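You operate a simulated robot arm through the tools that you are given. There is no shell and no other tool. Be economical: measure what you need, move in short steps, check, and stop when the job is done.

You run a simulated robot arm. Do the job below in one go: nothing can be reset, and whatever is moved stays where it is left.

JOB
Put things in order on the top of the games table. At the end: the clear tall ice cube is on the green case (marked "Lisquena Summer"); the blue cup marked nine (marked "9") stands where the clear jar marked cherry stood; the red tin (marked "CANDLES") stands where the blue cup marked nine stood; the clear jar marked cherry is on the square orange coaster; whatever was shut is shut again. Leave all else as you found it, and nothing knocked over.
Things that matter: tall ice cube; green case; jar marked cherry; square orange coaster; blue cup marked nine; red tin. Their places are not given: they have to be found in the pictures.

It is judged by the outcome, as a careful person would: the job done as asked, and still so three seconds after it is handed in. It fails if anything else is knocked over, pushed out of place, dropped, spilled or broken.

ROBOT AND FRAMES
A 6-joint arm with a two-finger parallel gripper, fixed in place. Base frame: the origin is at the foot of the arm, x ahead of it, y to its left, z up; the work surface is at about z = 0. Readings come in mm, degrees, newtons and seconds.
With the tool pointing down near the work surface it reaches from about 180 to 460 mm from the base axis. Its first joint turns from -70.0 to 70.0 degrees. Payload 1.9 kg.
The TCP is the grasp point between the finger pads, 23 mm short of the fingertips. In the tool frame z runs along the fingers and y along their closing line. The gripper opens to 94 mm. The fingers are 38 mm wide and 10 mm thick; the gripper's body (54 by 96 mm) begins 39 mm behind the TCP.
Orientation is that of the tool frame in the base frame, as a unit quaternion [x, y, z, w]. With the fingers straight down and closing along the base's y, the tool's x points along the base's -x, its y along +y and its z along -z.

CONTROLS
- The arm moves only by the tool arm_command. Its argument "moves" is a list of rows, each an object of numbers (a shift or turn left out is 0, a gripper value left out holds the last): "wx", "wy", "wz": the turn, a rotation vector about the base's x, y, z in degrees; "x", "y", "z": the shift along the base's x, y, z in mm; "jaw": the opening in per cent of the stroke, from 0 (shut) to 100 (fully open). In form: [{"wx": .., "wy": .., "wz": .., "x": .., "y": .., "z": .., "jaw": ..}, ...]. A call has 1 to 10 rows; each row shifts and turns the commanded pose from where the row before left it. A row lasts 0.2 s, in which the tool goes at most 50 mm and 8.6 degrees; a call with a longer step from one row to the next is refused whole, and so is a gripper value outside its range. Where a pose cannot be reached the arm comes as near as it can. A force on the tool above 40 N (or 10 N above the force at the start of the call, whichever is more), or a blocked arm, ends the call early, and 0.2 s more pass. Each finger travels about 108 mm/s and halts on what it meets, pressing with about 42 N; the grip force reading is that of the motor and also rises with nothing between the fingers. The clock runs only during rows and for 0.2 s after the last one: add rows that do not move to give the fingers time. The reply holds the time, the measured pose of the TCP, the force on the tool along the base axes, the opening and the grip force, in the units named above and with some noise.
- Cameras (640 x 400 px; columns grow to the right, rows downward): "scene" is fixed at [56.5, 313.7, 440.6]; the picture's right is [-0.70, -0.71, 0.00], its down [-0.39, 0.39, -0.83] and it looks along [0.59, -0.58, -0.55] (base axes); focal length 228 px, centre (320, 200). "wrist" rides on the gripper at [-39, 0, -44] in the tool frame; the picture's right is [0.00, -1.00, 0.00], its down [0.97, 0.00, -0.24] and it looks along [0.24, 0.00, 0.97] (tool axes); focal length 218 px, centre (320, 200).
- grab_frame(camera): a new picture of that camera. The clock stands still meanwhile.
- point_at(camera, pixels): for up to 12 pixels [column, row] of the newest picture of that camera ("zoom" is the newest enlarged one), the place [x, y, z] in the base frame of the surface seen there, good to about 3 mm, but the place of the scene camera against the robot may be out by one fixed shift of up to 25 mm in any direction. The clock stands still meanwhile.
- close_up(camera, box): a new picture of the part [left, top, right, bottom] of that camera's present view, enlarged. The clock stands still meanwhile.
- job_done(): hands the job in; it is judged then, once.

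Keep the steps short. Do not move on a guess: measure, check each grasp and each placing, and mend mistakes. In all there are 80 turns and 46 pictures (those below and enlarged ones count). Leave the gripper open and the arm clear of the work at the hand-in unless told otherwise, and finish with a single line.

The tools are called after ">>>" by a JSON object that holds its "method" and its "body". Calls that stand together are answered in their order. arm_command: Moves the arm, as the interface text tells. Its arguments: {"type":"object","properties":{"moves":{"type":"array","items":{"type":"object","properties":{"wx":{"type":"number"},"wy":{"type":"number"},"wz":{"type":"number"},"x":{"type":"number"},"y":{"type":"number"},"z":{"type":"number"},"jaw":{"type":"number"}}}}},"required":["moves"]} The other tools are called the same way: grab_frame (camera) takes a picture; point_at (camera, pixels) gives the place of the surface under pixels of a picture; close_up (camera, box) takes an enlarged picture of a part of a camera's view; job_done () hands the job in.

At the start:

```text
time: 0.0
eef_pos: [301.3, -18.5, 261.0]
tcp_rot: [0.002, 1.0, 0.001, 0.0]
force: [0.2, 0.6, -0.1]
opening: 94.1
finger_force: 0.0
```

scene: 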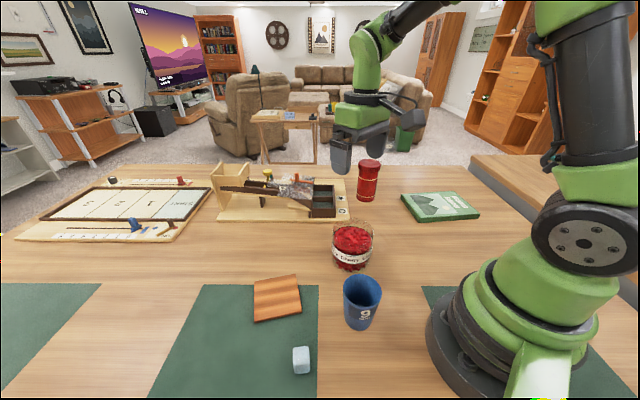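
wrist: 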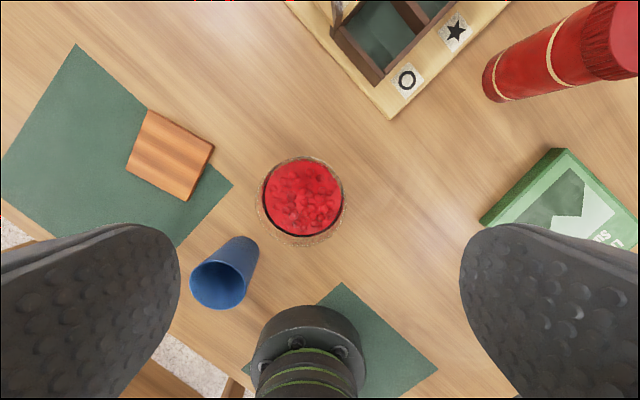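

I see the jar, cup, coaster, ice cube, tin and green case. I'll measure them in both pictures first.

>>> {"method": "point_at", "body": {"camera": "wrist", "pixels": [[303, 197], [303, 160], [345, 197], [262, 197], [240, 245], [220, 285], [170, 155], [149, 110], [214, 148], [186, 200], [127, 168], [560, 210]]}}

>>> {"method": "point_at", "body": {"camera": "scene", "pixels": [[352, 232], [352, 262], [362, 290], [362, 320], [302, 352], [302, 368], [277, 298], [369, 165], [368, 190], [440, 205], [254, 280], [301, 312]]}}

>>> {"method": "close_up", "body": {"camera": "scene", "box": [240, 210, 400, 390]}}

>>> {"method": "close_up", "body": {"camera": "scene", "box": [320, 140, 500, 260]}}

```text
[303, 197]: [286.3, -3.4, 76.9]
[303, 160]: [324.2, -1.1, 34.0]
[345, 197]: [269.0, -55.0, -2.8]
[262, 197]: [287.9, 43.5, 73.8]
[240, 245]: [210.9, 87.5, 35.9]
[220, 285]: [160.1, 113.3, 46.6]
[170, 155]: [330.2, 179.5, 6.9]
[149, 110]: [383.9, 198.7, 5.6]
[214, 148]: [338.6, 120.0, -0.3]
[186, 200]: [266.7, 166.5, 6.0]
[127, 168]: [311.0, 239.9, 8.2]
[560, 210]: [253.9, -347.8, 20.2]
```

```text
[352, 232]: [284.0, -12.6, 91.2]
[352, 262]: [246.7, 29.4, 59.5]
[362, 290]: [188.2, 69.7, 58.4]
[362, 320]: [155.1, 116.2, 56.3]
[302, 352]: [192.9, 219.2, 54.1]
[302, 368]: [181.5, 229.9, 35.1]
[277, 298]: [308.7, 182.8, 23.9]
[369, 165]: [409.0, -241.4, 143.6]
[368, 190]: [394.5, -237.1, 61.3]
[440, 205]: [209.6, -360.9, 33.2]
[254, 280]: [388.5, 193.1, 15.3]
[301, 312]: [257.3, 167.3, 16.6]
```

```text
2.22 times, centred on (320, 300) of scene
```

zoom: 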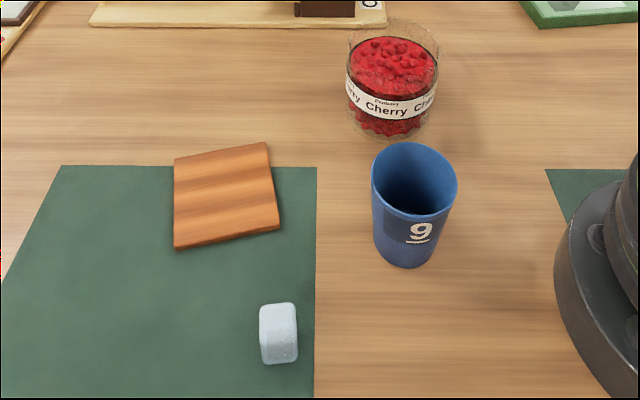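

```text
3.33 times, centred on (410, 200) of scene
```

zoom: 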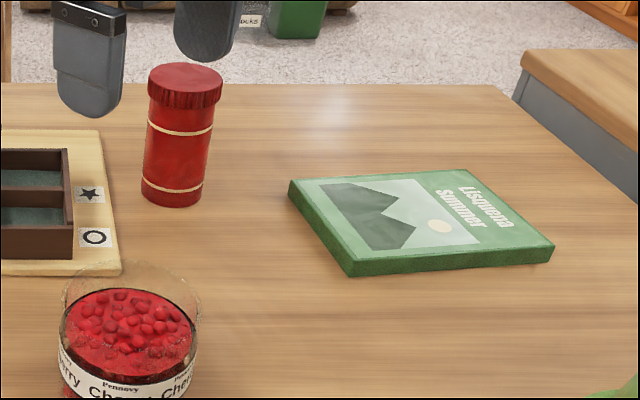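

The jar is wide (about 90 mm) against a 94 mm opening, so it needs precise centring. I'll move above it and look again.

>>> {"method": "arm_command", "body": {"moves": [{"x": -7, "y": 9, "z": -15}, {"x": -7, "y": 9, "z": -15}, {"z": -20}, {}]}}

>>> {"method": "grab_frame", "body": {"camera": "wrist"}}

>>> {"method": "close_up", "body": {"camera": "wrist", "box": [240, 130, 400, 230]}}

```text
time: 1.0
eef_pos: [287.0, 1.5, 210.6]
tcp_rot: [0.002, 1.0, 0.0, -0.001]
force: [0.9, 0.2, -0.2]
opening: 93.8
finger_force: 0.1
```

```text
41 pictures are left
```

wrist: 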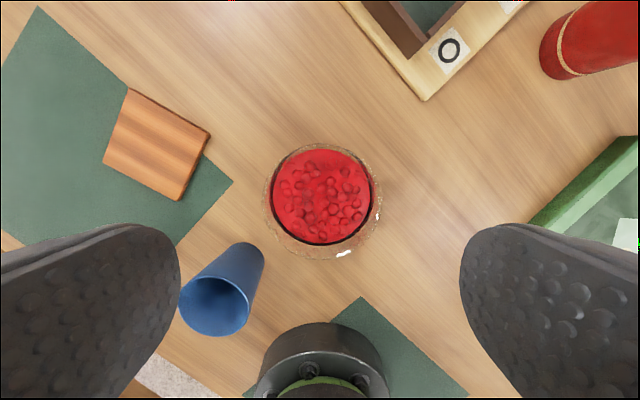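

```text
4.00 times, centred on (320, 180) of wrist
```

zoom: 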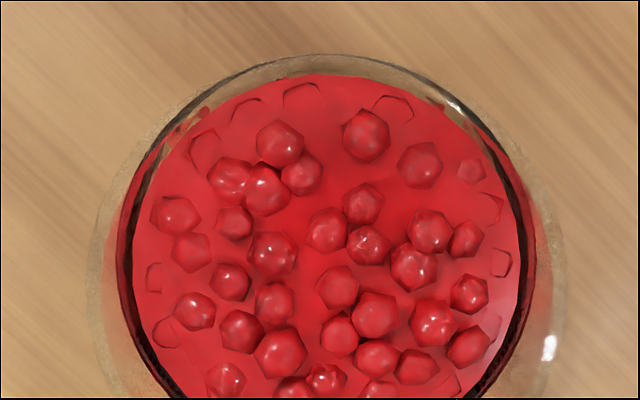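

Rim is about z=101, diameter ≈87, centre ≈ (287, 0). Measuring coaster and cup from this view.

>>> {"method": "point_at", "body": {"camera": "wrist", "pixels": [[130, 92], [207, 134], [180, 196], [106, 161], [157, 143], [135, 120], [180, 165], [250, 245], [263, 260], [190, 290], [248, 310], [217, 281]]}}

>>> {"method": "arm_command", "body": {"moves": [{"y": -1.5, "z": -30}, {"z": -30}, {"z": -20}, {"z": -20}, {}]}}

>>> {"method": "grab_frame", "body": {"camera": "wrist"}}

>>> {"method": "grab_frame", "body": {"camera": "scene"}}

```text
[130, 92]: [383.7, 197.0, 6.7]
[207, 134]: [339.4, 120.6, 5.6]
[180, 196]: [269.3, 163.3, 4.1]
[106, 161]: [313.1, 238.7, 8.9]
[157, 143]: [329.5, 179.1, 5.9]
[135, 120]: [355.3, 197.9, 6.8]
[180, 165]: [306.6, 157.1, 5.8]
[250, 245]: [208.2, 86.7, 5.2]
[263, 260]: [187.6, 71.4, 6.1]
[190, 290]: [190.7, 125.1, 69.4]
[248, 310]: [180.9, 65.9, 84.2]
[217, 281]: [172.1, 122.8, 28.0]
```

```text
time: 2.0
eef_pos: [287.3, -2.7, 117.8]
tcp_rot: [0.002, 1.0, 0.002, 0.003]
force: [-4.6, 0.1, 17.9]
opening: 93.9
finger_force: 0.1
stopped in row 5: the force on the tool passed its limit (the readings are from after the stop); the commanded pose is now the measured one
```

```text
39 pictures are left
```

wrist: 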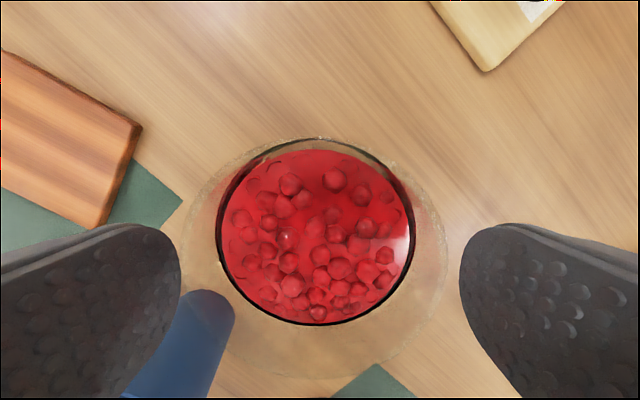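

```text
38 pictures are left
```

scene: 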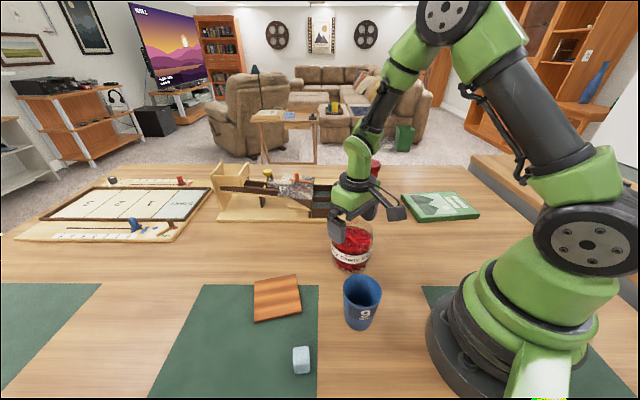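

The left finger seems to touch the rim (17.9 N, fingertips at z≈95); jar is about 90 wide and the gripper is off by ~1.6 mm. I'll raise, and look closely.

>>> {"method": "arm_command", "body": {"moves": [{"z": 8}, {"y": 1.5}, {}, {}]}}

>>> {"method": "close_up", "body": {"camera": "wrist", "box": [160, 130, 480, 330]}}

```text
time: 3.0
eef_pos: [288.0, -0.3, 126.1]
tcp_rot: [0.002, 1.0, 0.001, 0.001]
force: [0.2, 0.4, 0.3]
opening: 94.1
finger_force: 0.1
```

```text
2.00 times, centred on (320, 230) of wrist
```

zoom: 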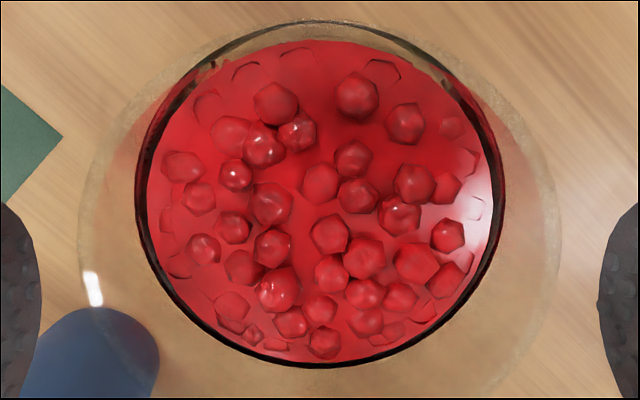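

The rim (cols 198–440) is now centred between the fingers (180–458). Descending slowly.

>>> {"method": "arm_command", "body": {"moves": [{"z": -6}, {"z": -5}, {"z": -4}, {"z": -4}, {}]}}

>>> {"method": "close_up", "body": {"camera": "wrist", "box": [160, 130, 480, 330]}}

```text
time: 3.6
eef_pos: [287.3, -0.3, 117.6]
tcp_rot: [0.004, 1.0, 0.001, 0.003]
force: [-2.2, 0.0, 10.3]
opening: 93.9
finger_force: 0.1
stopped in row 2: the force on the tool passed its limit (the readings are from after the stop); the commanded pose is now the measured one
```

```text
2.00 times, centred on (320, 230) of wrist
```

zoom: 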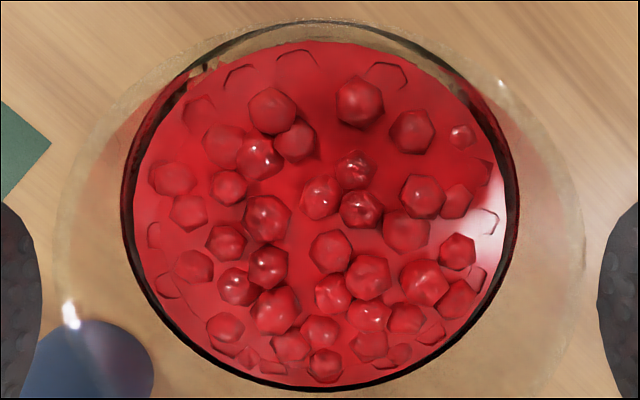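

Contact again at tips z≈95 though the picture shows ~2 mm gaps. I'll look from the side to find what touches.

>>> {"method": "close_up", "body": {"camera": "scene", "box": [310, 180, 420, 280]}}

```text
4.00 times, centred on (365, 230) of scene
```

zoom: 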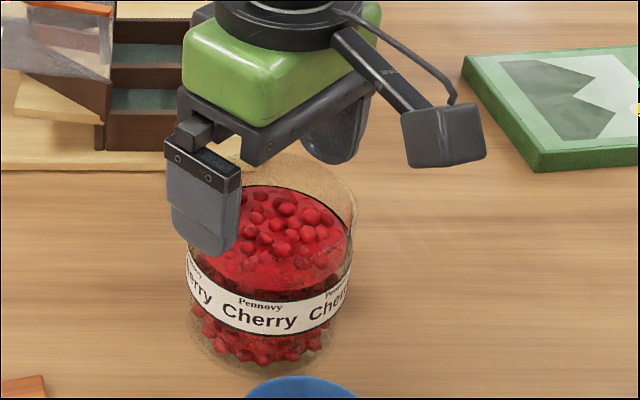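

I'll measure the odd box on the gripper's near side, the finger tip and the jar rim in this enlarged view.

>>> {"method": "point_at", "body": {"camera": "zoom", "pixels": [[445, 130], [440, 163], [410, 160], [205, 250], [232, 250], [335, 155], [352, 200], [300, 158], [250, 155], [180, 160], [330, 160], [195, 350]]}}

```text
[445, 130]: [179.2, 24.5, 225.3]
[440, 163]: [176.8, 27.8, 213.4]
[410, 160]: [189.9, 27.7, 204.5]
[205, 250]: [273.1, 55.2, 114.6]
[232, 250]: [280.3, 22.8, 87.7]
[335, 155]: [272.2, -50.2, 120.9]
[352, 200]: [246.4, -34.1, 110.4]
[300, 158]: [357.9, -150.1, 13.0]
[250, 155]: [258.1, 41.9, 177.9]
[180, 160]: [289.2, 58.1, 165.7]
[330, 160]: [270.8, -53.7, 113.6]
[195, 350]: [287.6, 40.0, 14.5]
```

Box is high and harmless. I'll lift a little, nudge +0.5 mm in y, and probe down in 1.5 mm steps.

>>> {"method": "arm_command", "body": {"moves": [{"z": 4}, {"y": 0.5}, {}, {"z": -1.5}, {"z": -1.5}, {"z": -1.5}, {"z": -1.5}, {"z": -1.5}]}}

>>> {"method": "close_up", "body": {"camera": "wrist", "box": [160, 200, 320, 300]}}

>>> {"method": "close_up", "body": {"camera": "wrist", "box": [320, 200, 480, 300]}}

```text
time: 5.1
eef_pos: [288.3, -0.7, 117.1]
tcp_rot: [0.003, 1.0, 0.001, 0.003]
force: [-2.0, 0.4, 8.2]
opening: 93.9
finger_force: 0.1
stopped in row 7: the force on the tool passed its limit (the readings are from after the stop); the commanded pose is now the measured one
```

```text
4.00 times, centred on (240, 250) of wrist
```

zoom: 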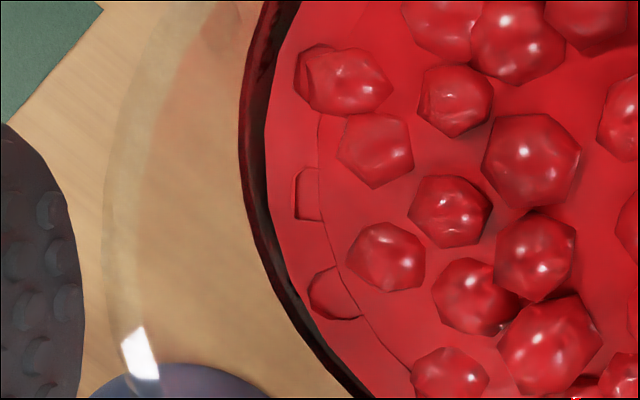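

```text
4.00 times, centred on (400, 250) of wrist
```

zoom: 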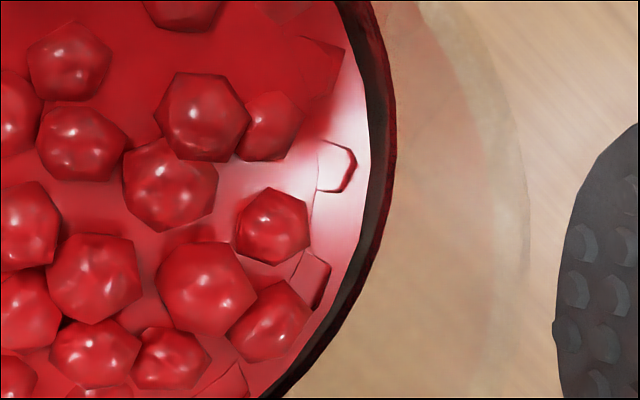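

Gaps look equal (~2 mm each side), yet contact persists. Perhaps the jar's rim is not quite round in contact; I'll lift, turn the gripper 22.5° about the vertical and probe again.

>>> {"method": "arm_command", "body": {"moves": [{"z": 5}, {"wz": 7.5}, {"wz": 7.5}, {"wz": 7.5}, {}, {"z": -2}, {"z": -2}, {"z": -2}, {"z": -2}, {}]}}

>>> {"method": "close_up", "body": {"camera": "wrist", "box": [160, 130, 480, 330]}}

```text
time: 7.1
eef_pos: [288.3, 0.5, 118.6]
tcp_rot: [-0.191, 0.982, 0.002, 0.003]
force: [-2.8, -0.3, 8.7]
opening: 94.1
finger_force: 0.0
stopped in row 9: the force on the tool passed its limit (the readings are from after the stop); the commanded pose is now the measured one
```

```text
2.00 times, centred on (320, 230) of wrist
```

zoom: 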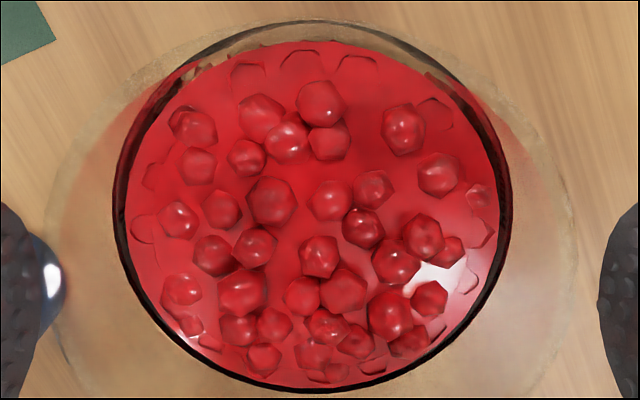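

Now the jar sits 1.6 mm to the left of the gripper's middle, which means the jar is ~4 mm nearer in x. Correct and probe again.

>>> {"method": "arm_command", "body": {"moves": [{"z": 5}, {"x": -3.7, "y": 0.2}, {}, {"z": -2}, {"z": -2}, {"z": -2}, {"z": -2}, {"z": -2}, {}]}}

>>> {"method": "close_up", "body": {"camera": "wrist", "box": [160, 130, 480, 330]}}

```text
time: 9.1
eef_pos: [283.8, 0.6, 112.5]
tcp_rot: [-0.191, 0.982, 0.002, 0.003]
force: [0.1, 0.1, 0.8]
opening: 93.7
finger_force: 0.0
```

```text
2.00 times, centred on (320, 230) of wrist
```

zoom: 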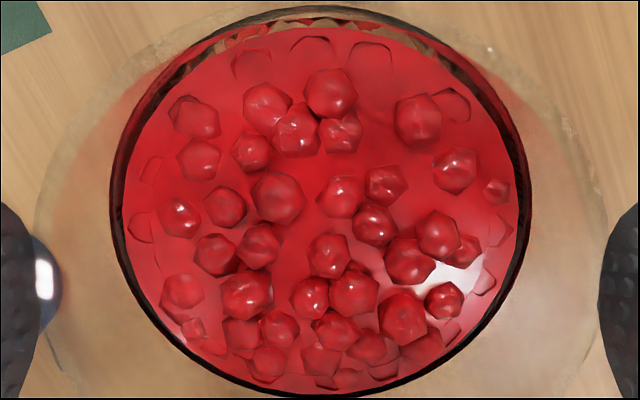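

The fingers slid past the rim with no force and centred. Continuing down slowly to TCP z≈78.

>>> {"method": "arm_command", "body": {"moves": [{"z": -4}, {"z": -4}, {"z": -4}, {"z": -4}, {"z": -4}, {"z": -4}, {"z": -4}, {"z": -4}, {"z": -2}, {}]}}

```text
time: 11.3
eef_pos: [284.2, 0.4, 78.5]
tcp_rot: [-0.191, 0.982, 0.002, 0.004]
force: [-0.2, 0.4, 0.1]
opening: 94.2
finger_force: 0.2
```

Down at z=78.5 free of contact. Closing on the jar.

>>> {"method": "arm_command", "body": {"moves": [{"jaw": 60}, {}, {}]}}

```text
time: 12.1
eef_pos: [284.3, 2.0, 79.7]
tcp_rot: [-0.192, 0.981, 0.003, 0.003]
force: [0.2, -0.7, -0.5]
opening: 90.2
finger_force: 41.9
```

Gripped at 90.2 mm, 42 N. Lifting gently.

>>> {"method": "arm_command", "body": {"moves": [{"z": 3}, {"z": 6}, {"z": 8}, {"z": 8}, {"z": 5}, {}]}}

>>> {"method": "grab_frame", "body": {"camera": "scene"}}

```text
time: 13.5
eef_pos: [283.7, -0.5, 108.2]
tcp_rot: [-0.192, 0.981, 0.002, 0.003]
force: [-1.1, -0.5, -4.8]
opening: 88.5
finger_force: 42.0
```

```text
30 pictures are left
```

scene: 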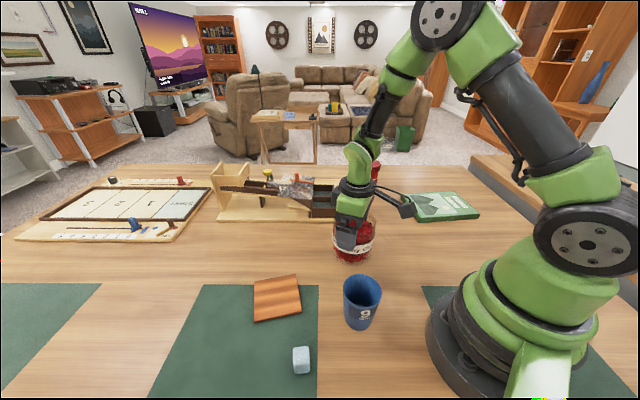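

Jar is held (about 5 N). Carrying it over to the coaster (centre ≈ (326, 180)).

>>> {"method": "arm_command", "body": {"moves": [{"x": 2, "y": 9}, {"x": 5, "y": 20}, {"x": 5, "y": 20}, {"x": 5, "y": 22}, {"x": 5, "y": 23}, {"x": 5, "y": 23}, {"x": 5, "y": 22}, {"x": 5, "y": 20}, {"x": 3, "y": 13}, {"x": 2, "y": 7}]}}

>>> {"method": "grab_frame", "body": {"camera": "scene"}}

>>> {"method": "grab_frame", "body": {"camera": "wrist"}}

```text
time: 15.7
eef_pos: [324.9, 180.4, 108.1]
tcp_rot: [-0.191, 0.982, 0.003, 0.004]
force: [-0.2, -0.2, -6.1]
opening: 88.3
finger_force: 42.0
```

```text
29 pictures are left
```

scene: 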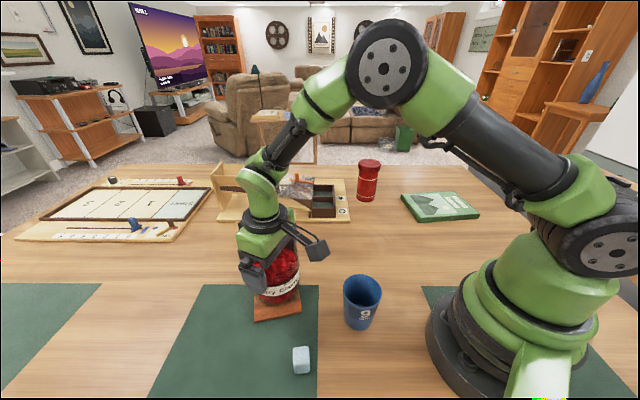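

```text
28 pictures are left
```

wrist: 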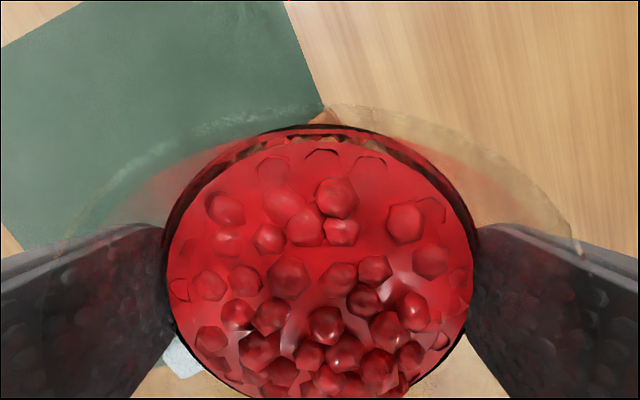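

Jar is over the coaster. Lowering, last part in 1 mm steps.

>>> {"method": "arm_command", "body": {"moves": [{"z": -7}, {"z": -7}, {"z": -5}, {"z": -1.5}, {}, {}]}}

>>> {"method": "close_up", "body": {"camera": "scene", "box": [220, 220, 348, 340]}}

```text
time: 17.1
eef_pos: [326.7, 178.9, 87.8]
tcp_rot: [-0.193, 0.981, 0.002, 0.004]
force: [-1.0, 0.3, 1.7]
opening: 88.6
finger_force: 42.3
```

```text
3.33 times, centred on (284, 280) of scene
```

zoom: 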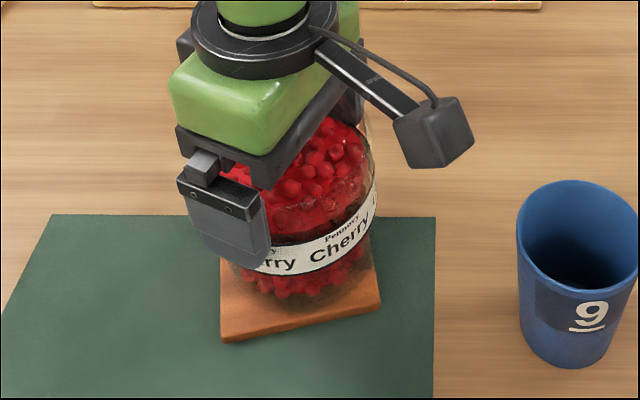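

Force went from −5 to +1.7 N: the jar rests on the coaster. Releasing.

>>> {"method": "arm_command", "body": {"moves": [{"jaw": 100}, {}, {}]}}

>>> {"method": "close_up", "body": {"camera": "wrist", "box": [100, 100, 540, 375]}}

```text
time: 17.9
eef_pos: [325.0, 179.3, 89.4]
tcp_rot: [-0.19, 0.982, 0.003, 0.004]
force: [0.7, -0.4, -0.2]
opening: 93.9
finger_force: 0.0
```

```text
1.45 times, centred on (320, 238) of wrist
```

zoom: 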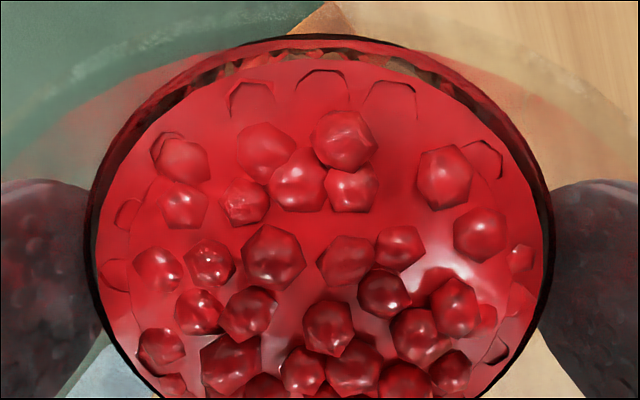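

Released, centred. Rising slowly straight up.

>>> {"method": "arm_command", "body": {"moves": [{"z": 5}, {"z": 6}, {"z": 8}, {"z": 10}, {"z": 15}, {"z": 25}, {"z": 25}, {}]}}

>>> {"method": "grab_frame", "body": {"camera": "wrist"}}

```text
time: 19.7
eef_pos: [325.8, 179.4, 183.8]
tcp_rot: [-0.19, 0.982, 0.002, 0.004]
force: [0.6, -0.5, -0.6]
opening: 94.2
finger_force: 0.2
```

```text
25 pictures are left
```

wrist: 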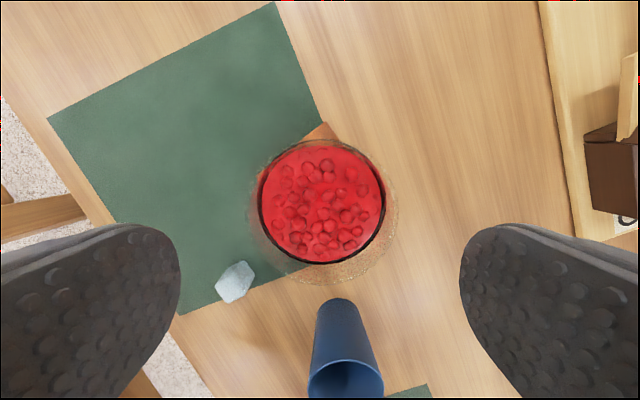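

Jar stands on the coaster. Now over to the cup, turning the gripper back, to measure it.

>>> {"method": "arm_command", "body": {"moves": [{"x": -25, "y": -17, "wz": -7.5}, {"x": -25, "y": -17, "wz": -7.5}, {"x": -25, "y": -17, "wz": -7.5}, {"x": -25, "y": -17}, {"x": -20, "y": -17}, {}, {}]}}

>>> {"method": "grab_frame", "body": {"camera": "wrist"}}

```text
time: 21.3
eef_pos: [207.0, 94.6, 181.6]
tcp_rot: [0.004, 1.0, 0.002, 0.004]
force: [0.7, -0.5, 0.5]
opening: 93.8
finger_force: 0.0
```

```text
24 pictures are left
```

wrist: 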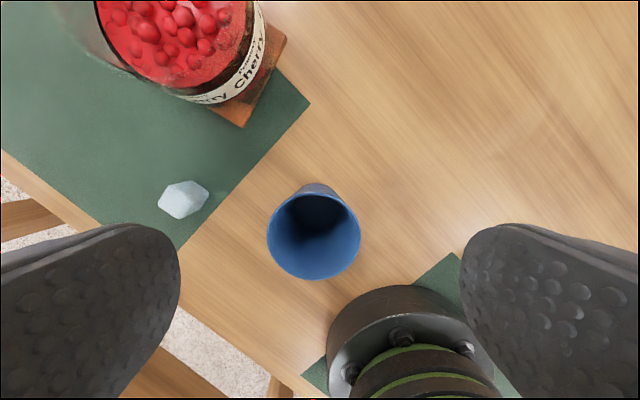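

Measuring the cup rim and base, and also the ice cube.

>>> {"method": "point_at", "body": {"camera": "wrist", "pixels": [[268, 238], [359, 238], [313, 277], [285, 207], [345, 205], [313, 184], [302, 187], [313, 200], [183, 200], [170, 190], [198, 192], [184, 212]]}}

>>> {"method": "close_up", "body": {"camera": "wrist", "box": [140, 160, 380, 310]}}

```text
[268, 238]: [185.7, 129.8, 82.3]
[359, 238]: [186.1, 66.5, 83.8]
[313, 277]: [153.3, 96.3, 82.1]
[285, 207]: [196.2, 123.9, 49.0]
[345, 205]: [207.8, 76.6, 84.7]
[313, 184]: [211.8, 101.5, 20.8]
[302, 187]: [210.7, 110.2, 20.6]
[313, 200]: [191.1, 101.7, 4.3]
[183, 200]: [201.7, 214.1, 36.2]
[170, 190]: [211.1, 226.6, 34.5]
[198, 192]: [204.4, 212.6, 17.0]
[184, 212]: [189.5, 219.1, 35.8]
```

```text
2.67 times, centred on (260, 235) of wrist
```

zoom: 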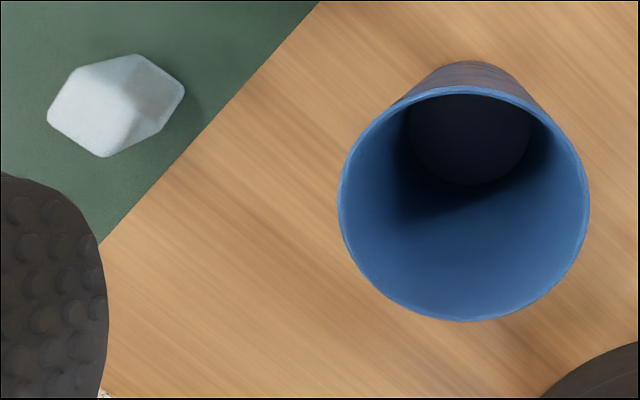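

Cup rim centre ≈ (185.5, 98), z 84, Ø≈64, empty. Moving above it with the gripper turned −30° (so the side box keeps clear of the arm's base) and lowering part way.

>>> {"method": "arm_command", "body": {"moves": [{"x": -7, "y": 1.2, "wz": -7.5}, {"x": -7, "y": 1.2, "wz": -7.5}, {"x": -7, "y": 1.2, "wz": -7.5}, {"wz": -7.5}, {"z": -20}, {"z": -20}, {"z": -15}, {}, {}]}}

>>> {"method": "grab_frame", "body": {"camera": "wrist"}}

```text
time: 23.3
eef_pos: [184.2, 97.3, 126.1]
tcp_rot: [0.263, 0.965, 0.0, 0.004]
force: [0.3, 0.2, -0.1]
opening: 93.7
finger_force: 0.1
```

```text
22 pictures are left
```

wrist: 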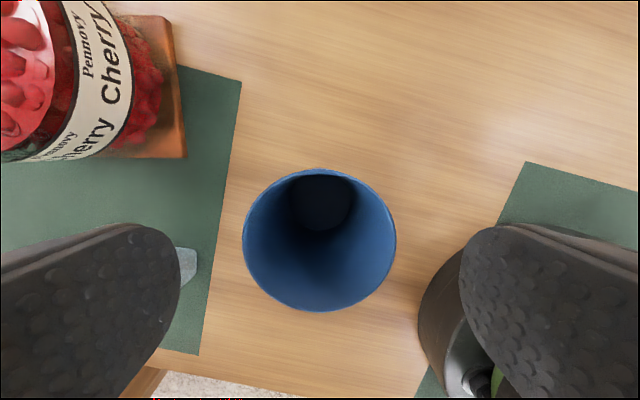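

Centred. Checking how far the base ring is from the right finger before descending.

>>> {"method": "point_at", "body": {"camera": "wrist", "pixels": [[425, 300], [440, 265], [440, 340], [320, 310], [244, 240], [394, 240]]}}

```text
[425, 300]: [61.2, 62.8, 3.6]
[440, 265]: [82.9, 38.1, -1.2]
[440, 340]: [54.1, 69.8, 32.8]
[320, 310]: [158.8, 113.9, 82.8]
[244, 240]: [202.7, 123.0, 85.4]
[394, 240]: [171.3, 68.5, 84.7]
```

Base ring is within r≈90, far from the finger. Descending to z≈68 and gripping.

>>> {"method": "arm_command", "body": {"moves": [{"z": -15}, {"z": -15}, {"z": -15}, {"z": -12}, {}, {"jaw": 40}, {}, {}, {}]}}

```text
time: 25.3
eef_pos: [186.0, 97.8, 70.0]
tcp_rot: [0.263, 0.965, 0.001, 0.003]
force: [0.0, 0.5, 0.0]
opening: 66.6
finger_force: 41.6
```

Gripped at 66.6 mm. Lifting and checking.

>>> {"method": "arm_command", "body": {"moves": [{"z": 5}, {"z": 8}, {"z": 10}, {"z": 7}, {}]}}

>>> {"method": "grab_frame", "body": {"camera": "scene"}}

```text
time: 26.5
eef_pos: [185.7, 98.1, 99.6]
tcp_rot: [0.263, 0.965, 0.0, 0.004]
force: [-0.1, 0.0, -0.2]
opening: 66.2
finger_force: 42.3
```

```text
21 pictures are left
```

scene: 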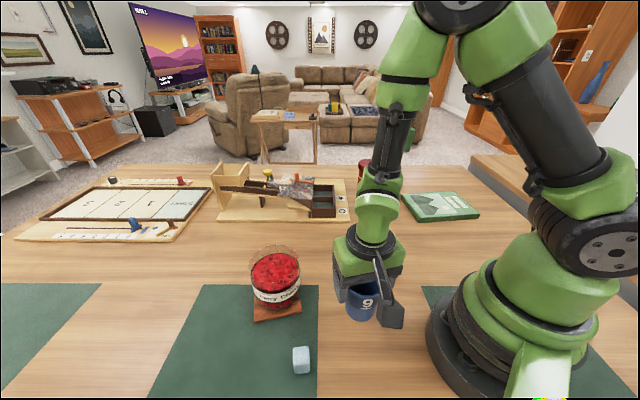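

Cup is held. Carrying it to the jar's old place (284, 0.5).

>>> {"method": "arm_command", "body": {"moves": [{"x": 8, "y": -8}, {"x": 15, "y": -15}, {"x": 18, "y": -18}, {"x": 18, "y": -18}, {"x": 18, "y": -18}, {"x": 13, "y": -13}, {"x": 8, "y": -8}, {}]}}

>>> {"method": "grab_frame", "body": {"camera": "scene"}}

```text
time: 28.3
eef_pos: [282.6, 1.7, 100.4]
tcp_rot: [0.262, 0.965, 0.001, 0.004]
force: [0.5, 0.4, -0.7]
opening: 66.1
finger_force: 42.2
```

```text
20 pictures are left
```

scene: 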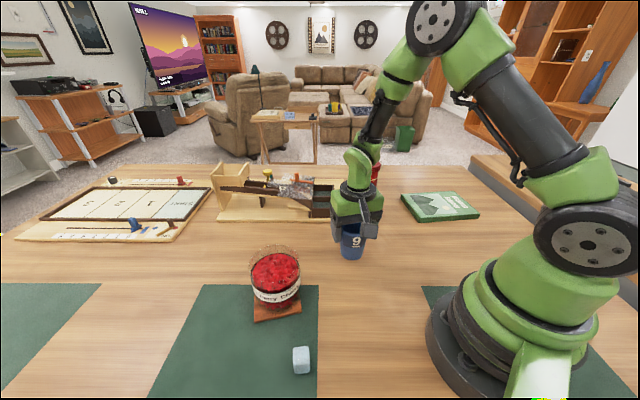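

Lowering the cup 30 mm, slow at the end.

>>> {"method": "arm_command", "body": {"moves": [{"z": -10}, {"z": -10}, {"z": -6}, {"z": -2}, {"z": -1}, {"z": -1}, {}, {}]}}

```text
time: 30.1
eef_pos: [283.8, -0.4, 71.4]
tcp_rot: [0.263, 0.965, 0.001, 0.004]
force: [0.3, -0.2, -0.3]
opening: 66.6
finger_force: 41.7
```

No contact reading yet; lowering in 0.7 mm steps.

>>> {"method": "arm_command", "body": {"moves": [{"z": -0.7}, {}, {}]}}

>>> {"method": "close_up", "body": {"camera": "scene", "box": [310, 200, 400, 280]}}

```text
time: 30.9
eef_pos: [283.9, -1.1, 69.8]
tcp_rot: [0.262, 0.965, 0.0, 0.005]
force: [-3.7, 0.0, 11.9]
opening: 66.1
finger_force: 42.1
```

```text
5.00 times, centred on (355, 240) of scene
```

zoom: 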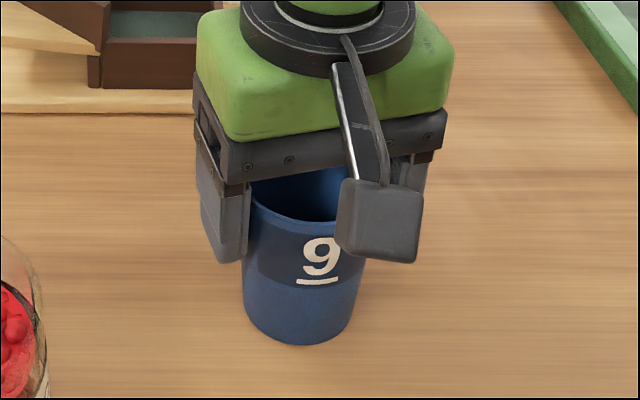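

Contact: +12 N, cup on the table and upright. Releasing and rising.

>>> {"method": "arm_command", "body": {"moves": [{"jaw": 100}, {}, {}, {"z": 10}, {"z": 25}, {"z": 35}, {"z": 35}, {"z": 35}, {}]}}

>>> {"method": "grab_frame", "body": {"camera": "wrist"}}

```text
time: 32.9
eef_pos: [283.4, 0.9, 209.6]
tcp_rot: [0.262, 0.965, 0.001, 0.004]
force: [0.2, 0.4, 0.5]
opening: 94.1
finger_force: 0.1
```

```text
18 pictures are left
```

wrist: 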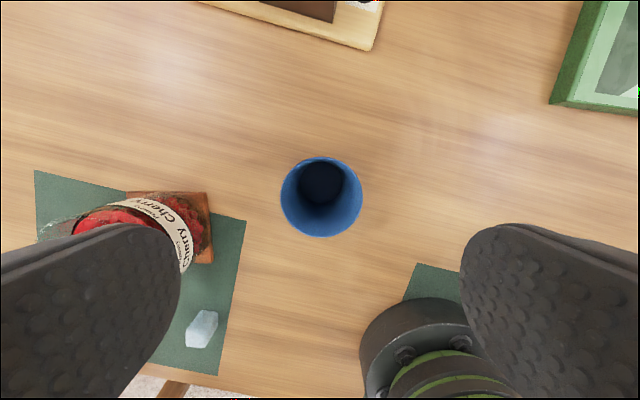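

Cup stands. Now moving toward the tin (about (405, −240)), staying high, to measure it with the wrist camera.

>>> {"method": "arm_command", "body": {"moves": [{"x": 10, "y": -25}, {"x": 15, "y": -40}, {"x": 15, "y": -40}, {"x": 15, "y": -40}, {"x": 15, "y": -35}, {"x": 12, "y": -20}, {}, {}]}}

>>> {"method": "grab_frame", "body": {"camera": "wrist"}}

```text
time: 34.7
eef_pos: [365.8, -201.0, 209.2]
tcp_rot: [0.263, 0.965, 0.0, 0.004]
force: [0.6, -0.6, 0.1]
opening: 94.2
finger_force: 0.1
```

```text
17 pictures are left
```

wrist: 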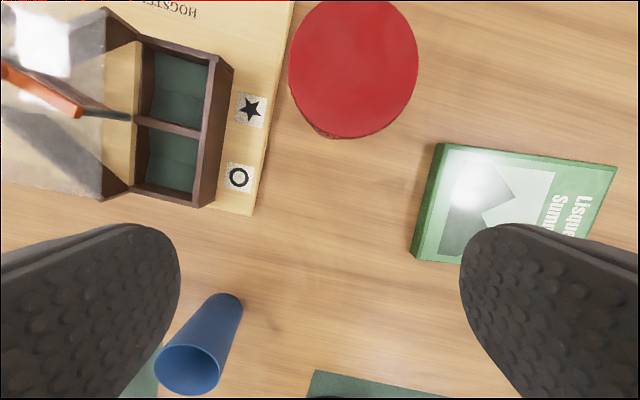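

>>> {"method": "point_at", "body": {"camera": "wrist", "pixels": [[353, 65], [290, 65], [416, 65], [353, 5], [353, 120], [330, 132], [300, 110], [205, 60], [130, 40], [437, 148], [613, 168], [415, 257]]}}

```text
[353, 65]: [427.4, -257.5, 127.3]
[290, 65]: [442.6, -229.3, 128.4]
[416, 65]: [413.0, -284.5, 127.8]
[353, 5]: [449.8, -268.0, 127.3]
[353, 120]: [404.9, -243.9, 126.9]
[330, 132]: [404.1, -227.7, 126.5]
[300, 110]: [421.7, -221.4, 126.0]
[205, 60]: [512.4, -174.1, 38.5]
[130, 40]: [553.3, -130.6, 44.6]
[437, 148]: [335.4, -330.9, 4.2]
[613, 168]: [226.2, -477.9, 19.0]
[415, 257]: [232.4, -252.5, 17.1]
```

The tin's lid centre reads ≈ (427, −257, 127), r≈499 – near the edge of reach. I'll go closer at a height above it (tips clear of the lid) and see how far the arm gets.

>>> {"method": "arm_command", "body": {"moves": [{"x": 17, "y": -10, "z": -10}, {"x": 17, "y": -17, "z": -15}, {"x": 15, "y": -15, "z": -10}, {"x": 12, "y": -14}, {}, {}]}}

>>> {"method": "grab_frame", "body": {"camera": "wrist"}}

>>> {"method": "close_up", "body": {"camera": "scene", "box": [330, 130, 426, 220]}}

```text
time: 36.1
eef_pos: [397.2, -232.6, 168.4]
tcp_rot: [0.263, 0.965, 0.001, 0.003]
force: [0.5, 0.2, -0.8]
opening: 94.0
finger_force: 0.0
out of reach, approached as far as the arm can: row 2, 3, 4
```

```text
16 pictures are left
```

wrist: 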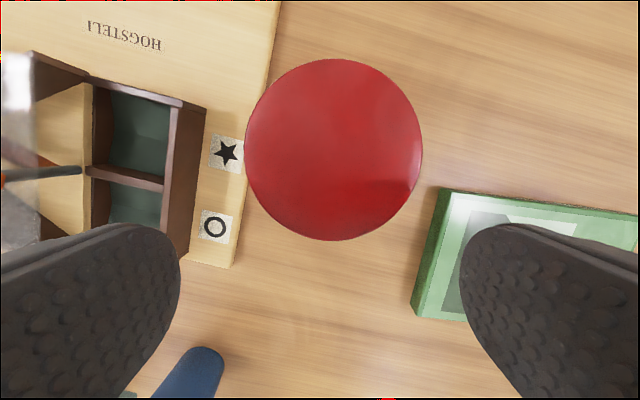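

```text
4.44 times, centred on (378, 175) of scene
```

zoom: 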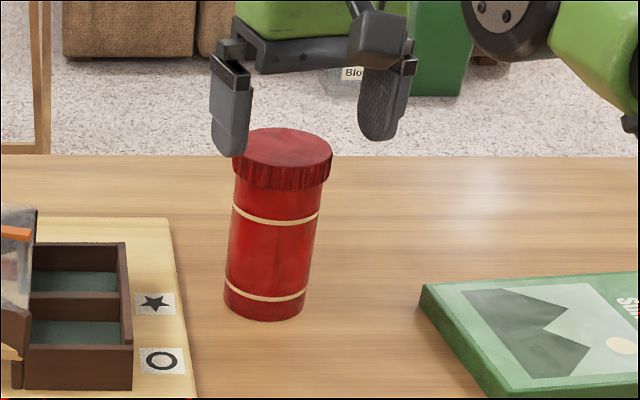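

Reach stops at r=460 with the tool upright; the tin is at (427, −256), r≈498. Tilting the tool outward 30° about the closing line will extend it, while the fingers still close squarely on the cylinder. Tilting while above the lid.

>>> {"method": "arm_command", "body": {"moves": [{"wx": -3.75, "wy": -6.5}, {"wx": -3.75, "wy": -6.5}, {"wx": -3.75, "wy": -6.5}, {"wx": -3.75, "wy": -6.5}, {}, {}]}}

>>> {"method": "grab_frame", "body": {"camera": "wrist"}}

```text
time: 37.5
eef_pos: [468.2, -275.6, 179.3]
tcp_rot: [0.253, 0.931, -0.065, 0.254]
force: [0.1, -1.1, 0.0]
opening: 94.2
finger_force: 0.2
out of reach, approached as far as the arm can: row 1, 2, 3, 4
```

```text
14 pictures are left
```

wrist: 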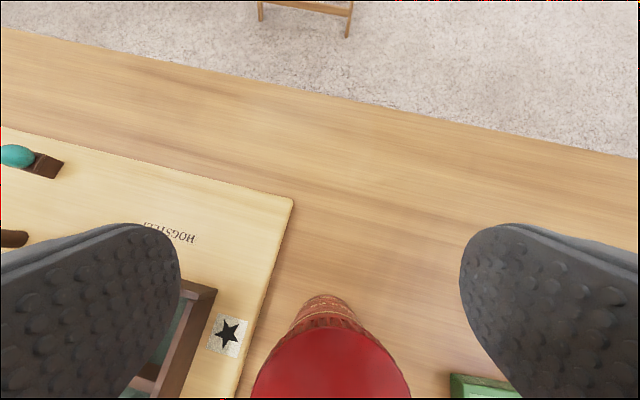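

The pose now reads r≈543, beyond the tin, with the wanted 30° tilt. Checking where it rests with a still row.

>>> {"method": "arm_command", "body": {"moves": [{}, {}]}}

```text
time: 38.1
eef_pos: [468.5, -275.4, 178.4]
tcp_rot: [0.253, 0.931, -0.066, 0.254]
force: [0.6, 0.9, 0.7]
opening: 94.1
finger_force: 0.0
```

Stable. Moving inward by (−41.5, +19.5) to stand over the tin, height kept.

>>> {"method": "arm_command", "body": {"moves": [{"x": -10, "y": 5}, {"x": -16, "y": 7}, {"x": -15.5, "y": 7.5}, {}, {}]}}

>>> {"method": "grab_frame", "body": {"camera": "wrist"}}

```text
time: 39.3
eef_pos: [436.4, -262.9, 179.8]
tcp_rot: [0.254, 0.931, -0.066, 0.255]
force: [0.7, -0.4, -0.8]
opening: 94.0
finger_force: 0.1
out of reach, approached as far as the arm can: row 1, 2
```

```text
13 pictures are left
```

wrist: 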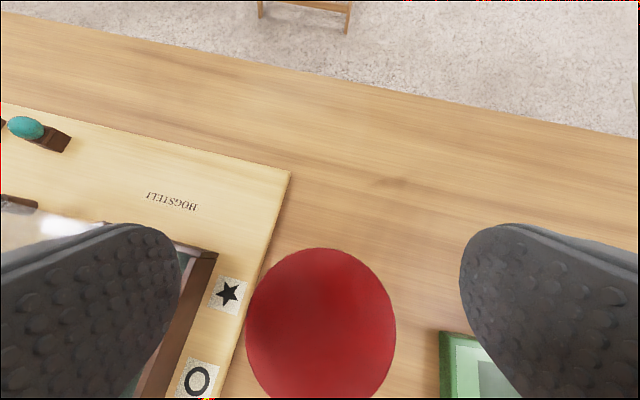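

Laterally centred on the lid (col 320). Shifting 11 mm inward and descending to z≈110.

>>> {"method": "arm_command", "body": {"moves": [{"x": -9.5, "y": 5.5}, {"z": -12}, {"z": -14}, {"z": -14}, {"z": -14}, {"z": -10}, {"z": -5}, {}, {}]}}

>>> {"method": "close_up", "body": {"camera": "scene", "box": [320, 110, 432, 220]}}

>>> {"method": "grab_frame", "body": {"camera": "wrist"}}

```text
time: 41.3
eef_pos: [427.9, -256.2, 110.8]
tcp_rot: [0.252, 0.931, -0.065, 0.254]
force: [-0.3, 0.4, -0.5]
opening: 93.9
finger_force: 0.0
```

```text
3.64 times, centred on (376, 165) of scene
```

zoom: 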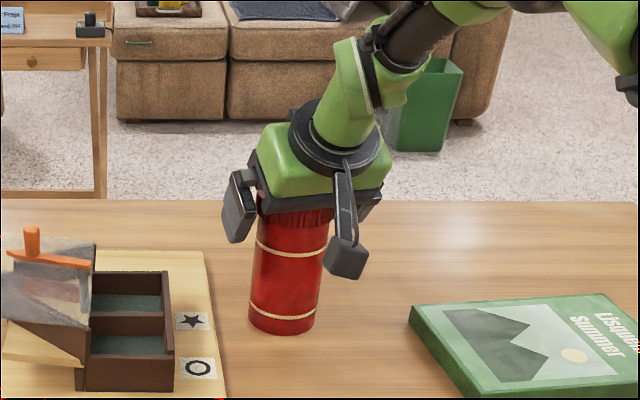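

```text
11 pictures are left
```

wrist: 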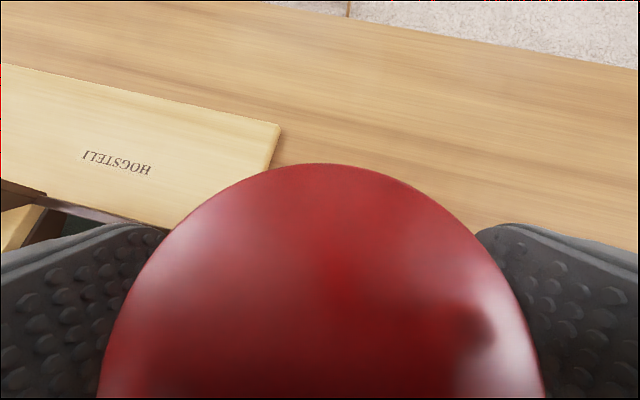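

Lid is between the fingers. Closing, then a small lift to check that the whole tin follows.

>>> {"method": "arm_command", "body": {"moves": [{"jaw": 40}, {}, {}, {"z": 3}, {"z": 4}, {"z": 5}, {}, {}]}}

>>> {"method": "close_up", "body": {"camera": "scene", "box": [320, 110, 432, 220]}}

```text
time: 43.1
eef_pos: [426.4, -256.0, 122.2]
tcp_rot: [0.253, 0.931, -0.065, 0.254]
force: [0.7, -0.2, -1.3]
opening: 66.7
finger_force: 41.9
```

```text
3.64 times, centred on (376, 165) of scene
```

zoom: 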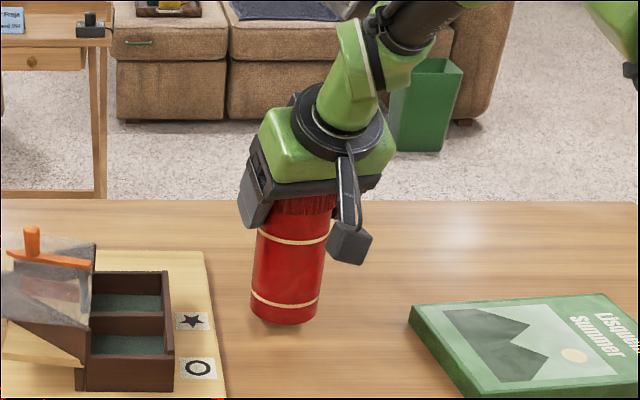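

The whole tin lifts. Carrying it 93 mm inward at this height, then lowering it.

>>> {"method": "arm_command", "body": {"moves": [{"x": -8, "y": 4.5}, {"x": -15, "y": 9}, {"x": -18, "y": 10}, {"x": -18, "y": 10}, {"x": -14, "y": 8}, {"x": -7.5, "y": 5}, {}, {"z": -6}, {"z": -4}, {}]}}

```text
time: 45.3
eef_pos: [353.5, -218.7, 118.5]
tcp_rot: [0.254, 0.931, -0.07, 0.254]
force: [0.1, -0.2, -1.0]
opening: 66.5
finger_force: 41.9
out of reach, approached as far as the arm can: row 5, 6, 8
```

Inner limit for this tilt reached at r≈416. Backing out 10 mm and lowering gently.

>>> {"method": "arm_command", "body": {"moves": [{"x": 8.7, "y": -5}, {}, {"z": -2}, {"z": -2}, {}]}}

```text
time: 46.5
eef_pos: [355.6, -218.6, 115.0]
tcp_rot: [0.254, 0.931, -0.065, 0.253]
force: [0.8, -0.3, -1.1]
opening: 66.2
finger_force: 41.8
out of reach, approached as far as the arm can: row 1
```

At z=115; about 4–5 mm to go.

>>> {"method": "arm_command", "body": {"moves": [{"z": -2}, {"z": -1}, {"z": -0.7}, {}, {}]}}

```text
time: 47.7
eef_pos: [355.4, -218.6, 112.7]
tcp_rot: [0.253, 0.931, -0.066, 0.253]
force: [-0.2, -0.5, -0.6]
opening: 66.7
finger_force: 42.2
```

>>> {"method": "arm_command", "body": {"moves": [{"z": -0.7}, {}, {"z": -0.7}, {}, {}]}}

```text
time: 48.9
eef_pos: [355.8, -219.0, 110.0]
tcp_rot: [0.253, 0.931, -0.066, 0.254]
force: [-0.2, 1.2, 4.3]
opening: 66.7
finger_force: 42.1
```

Contact (+4.3 N). Releasing, rising and turning the tool upright again.

>>> {"method": "arm_command", "body": {"moves": [{"jaw": 100}, {}, {}, {"z": 10}, {"z": 25}, {"z": 35}, {}]}}

>>> {"method": "arm_command", "body": {"moves": [{"wx": 3.75, "wy": 6.5}, {"wx": 3.75, "wy": 6.5}, {"wx": 3.75, "wy": 6.5}, {"wx": 3.75, "wy": 6.5}, {}, {}]}}

>>> {"method": "grab_frame", "body": {"camera": "wrist"}}

```text
time: 50.5
eef_pos: [354.6, -227.5, 148.3]
tcp_rot: [0.259, 0.926, -0.092, 0.26]
force: [0.5, 0.3, 0.5]
opening: 94.2
finger_force: 0.1
out of reach, approached as far as the arm can: row 4, 5, 6
```

```text
time: 51.9
eef_pos: [353.4, -226.7, 166.9]
tcp_rot: [0.266, 0.963, -0.033, 0.023]
force: [-0.8, 0.4, 0.4]
opening: 93.9
finger_force: 0.0
out of reach, approached as far as the arm can: row 1
```

```text
9 pictures are left
```

wrist: 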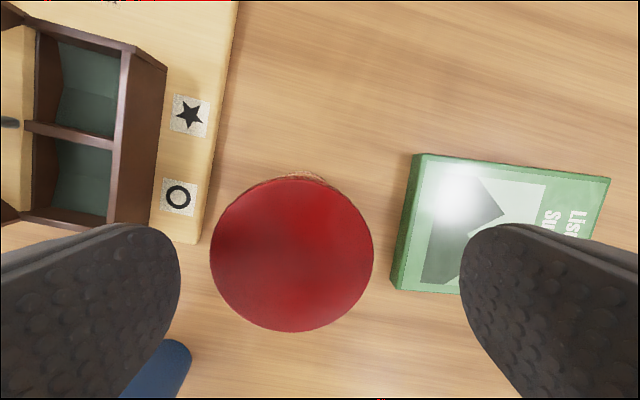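

Tin stands. A residual tilt of ~4.6° remains; I'll correct it and measure the lid.

>>> {"method": "point_at", "body": {"camera": "wrist", "pixels": [[292, 254], [214, 254], [370, 254], [292, 185], [292, 328], [500, 225], [415, 158], [395, 290], [606, 180]]}}

>>> {"method": "arm_command", "body": {"moves": [{"wx": 4.35, "wy": 1.55, "wz": 0.4}, {}, {}]}}

```text
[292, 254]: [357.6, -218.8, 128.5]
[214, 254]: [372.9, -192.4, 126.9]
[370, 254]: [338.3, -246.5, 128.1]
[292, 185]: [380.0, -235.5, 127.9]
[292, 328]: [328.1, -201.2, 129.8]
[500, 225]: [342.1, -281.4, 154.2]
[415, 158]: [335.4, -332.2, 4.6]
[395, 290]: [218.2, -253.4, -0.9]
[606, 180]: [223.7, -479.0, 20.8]
```

```text
time: 52.7
eef_pos: [352.4, -227.2, 169.1]
tcp_rot: [0.263, 0.965, 0.0, 0.0]
force: [0.0, -1.3, 0.3]
opening: 94.0
finger_force: 0.0
```

Upright. Tin centre ≈ (355.5, −219). Shift (+3, +8) and descend to z≈97, then grip.

>>> {"method": "arm_command", "body": {"moves": [{"x": 3, "y": 8}, {"z": -15}, {"z": -15}, {"z": -15}, {"z": -15}, {"z": -11}, {}, {"jaw": 40}, {}, {}]}}

```text
time: 54.9
eef_pos: [356.2, -218.1, 96.3]
tcp_rot: [0.262, 0.965, 0.0, 0.0]
force: [0.7, 0.6, 0.2]
opening: 65.9
finger_force: 41.9
```

Gripped at 65.9 mm. Lifting high (so it clears the cup) before carrying.

>>> {"method": "arm_command", "body": {"moves": [{"z": 5}, {"z": 15}, {"z": 20}, {"z": 25}, {"z": 25}, {"z": 20}, {}]}}

>>> {"method": "grab_frame", "body": {"camera": "scene"}}

```text
time: 56.5
eef_pos: [354.4, -219.1, 207.8]
tcp_rot: [0.263, 0.965, 0.0, 0.0]
force: [-1.2, 0.0, -0.6]
opening: 65.8
finger_force: 42.0
```

```text
8 pictures are left
```

scene: 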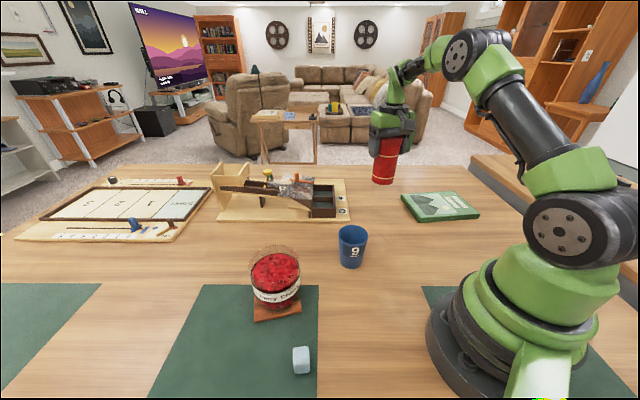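

Held. Carrying over to the cup's old place (186, 98).

>>> {"method": "arm_command", "body": {"moves": [{"x": -9, "y": 16.5}, {"x": -16, "y": 30}, {"x": -20, "y": 37}, {"x": -20, "y": 37}, {"x": -20, "y": 37}, {"x": -20, "y": 37}, {"x": -20, "y": 37}, {"x": -20, "y": 37}, {"x": -16, "y": 30}, {"x": -9, "y": 17}]}}

>>> {"method": "arm_command", "body": {"moves": [{"z": -20}, {"z": -20}, {"z": -20}, {"z": -20}, {"z": -15}, {"z": -8}, {}, {}]}}

>>> {"method": "grab_frame", "body": {"camera": "scene"}}

```text
time: 58.7
eef_pos: [186.8, 96.8, 205.8]
tcp_rot: [0.263, 0.965, -0.001, -0.001]
force: [-0.2, 0.5, -0.7]
opening: 65.8
finger_force: 41.7
```

```text
time: 60.5
eef_pos: [186.1, 96.9, 102.8]
tcp_rot: [0.264, 0.964, 0.0, 0.0]
force: [0.5, 0.7, -0.5]
opening: 65.5
finger_force: 42.4
```

```text
7 pictures are left
```

scene: 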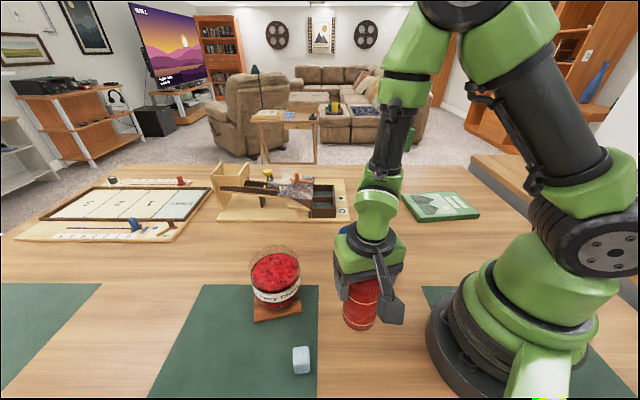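

About 7 mm left; lowering slowly.

>>> {"method": "arm_command", "body": {"moves": [{"z": -3}, {"z": -2}, {"z": -1}, {"z": -0.7}, {}, {}]}}

```text
time: 61.5
eef_pos: [186.7, 96.9, 97.0]
tcp_rot: [0.264, 0.965, -0.001, 0.0]
force: [-1.0, -2.0, 12.5]
opening: 65.7
finger_force: 41.6
stopped in row 4: the force on the tool passed its limit (the readings are from after the stop); the commanded pose is now the measured one
```

Tin is on the table. Releasing, rising well above it, and moving over the ice cube.

>>> {"method": "arm_command", "body": {"moves": [{"jaw": 100}, {}, {}, {"z": 10}, {"z": 30}, {"z": 40}, {}]}}

>>> {"method": "arm_command", "body": {"moves": [{"x": 2, "y": 28, "wz": 7.5}, {"x": 3, "y": 30, "wz": 7.5}, {"x": 3, "y": 32, "wz": 7.5}, {"x": 2, "y": 28, "wz": 7.5}, {"z": -25}, {"z": -20}, {"z": -10}, {}, {}]}}

>>> {"method": "grab_frame", "body": {"camera": "wrist"}}

```text
time: 63.1
eef_pos: [187.0, 96.4, 178.0]
tcp_rot: [0.264, 0.965, 0.0, 0.0]
force: [0.2, 0.3, -1.0]
opening: 94.4
finger_force: 0.1
```

```text
time: 65.1
eef_pos: [194.9, 212.4, 121.2]
tcp_rot: [0.005, 1.0, -0.001, -0.001]
force: [-0.2, -0.2, -0.5]
opening: 94.1
finger_force: 0.3
```

```text
6 pictures are left
```

wrist: 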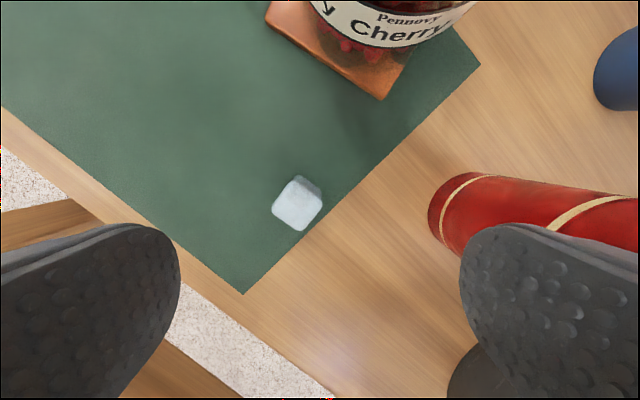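

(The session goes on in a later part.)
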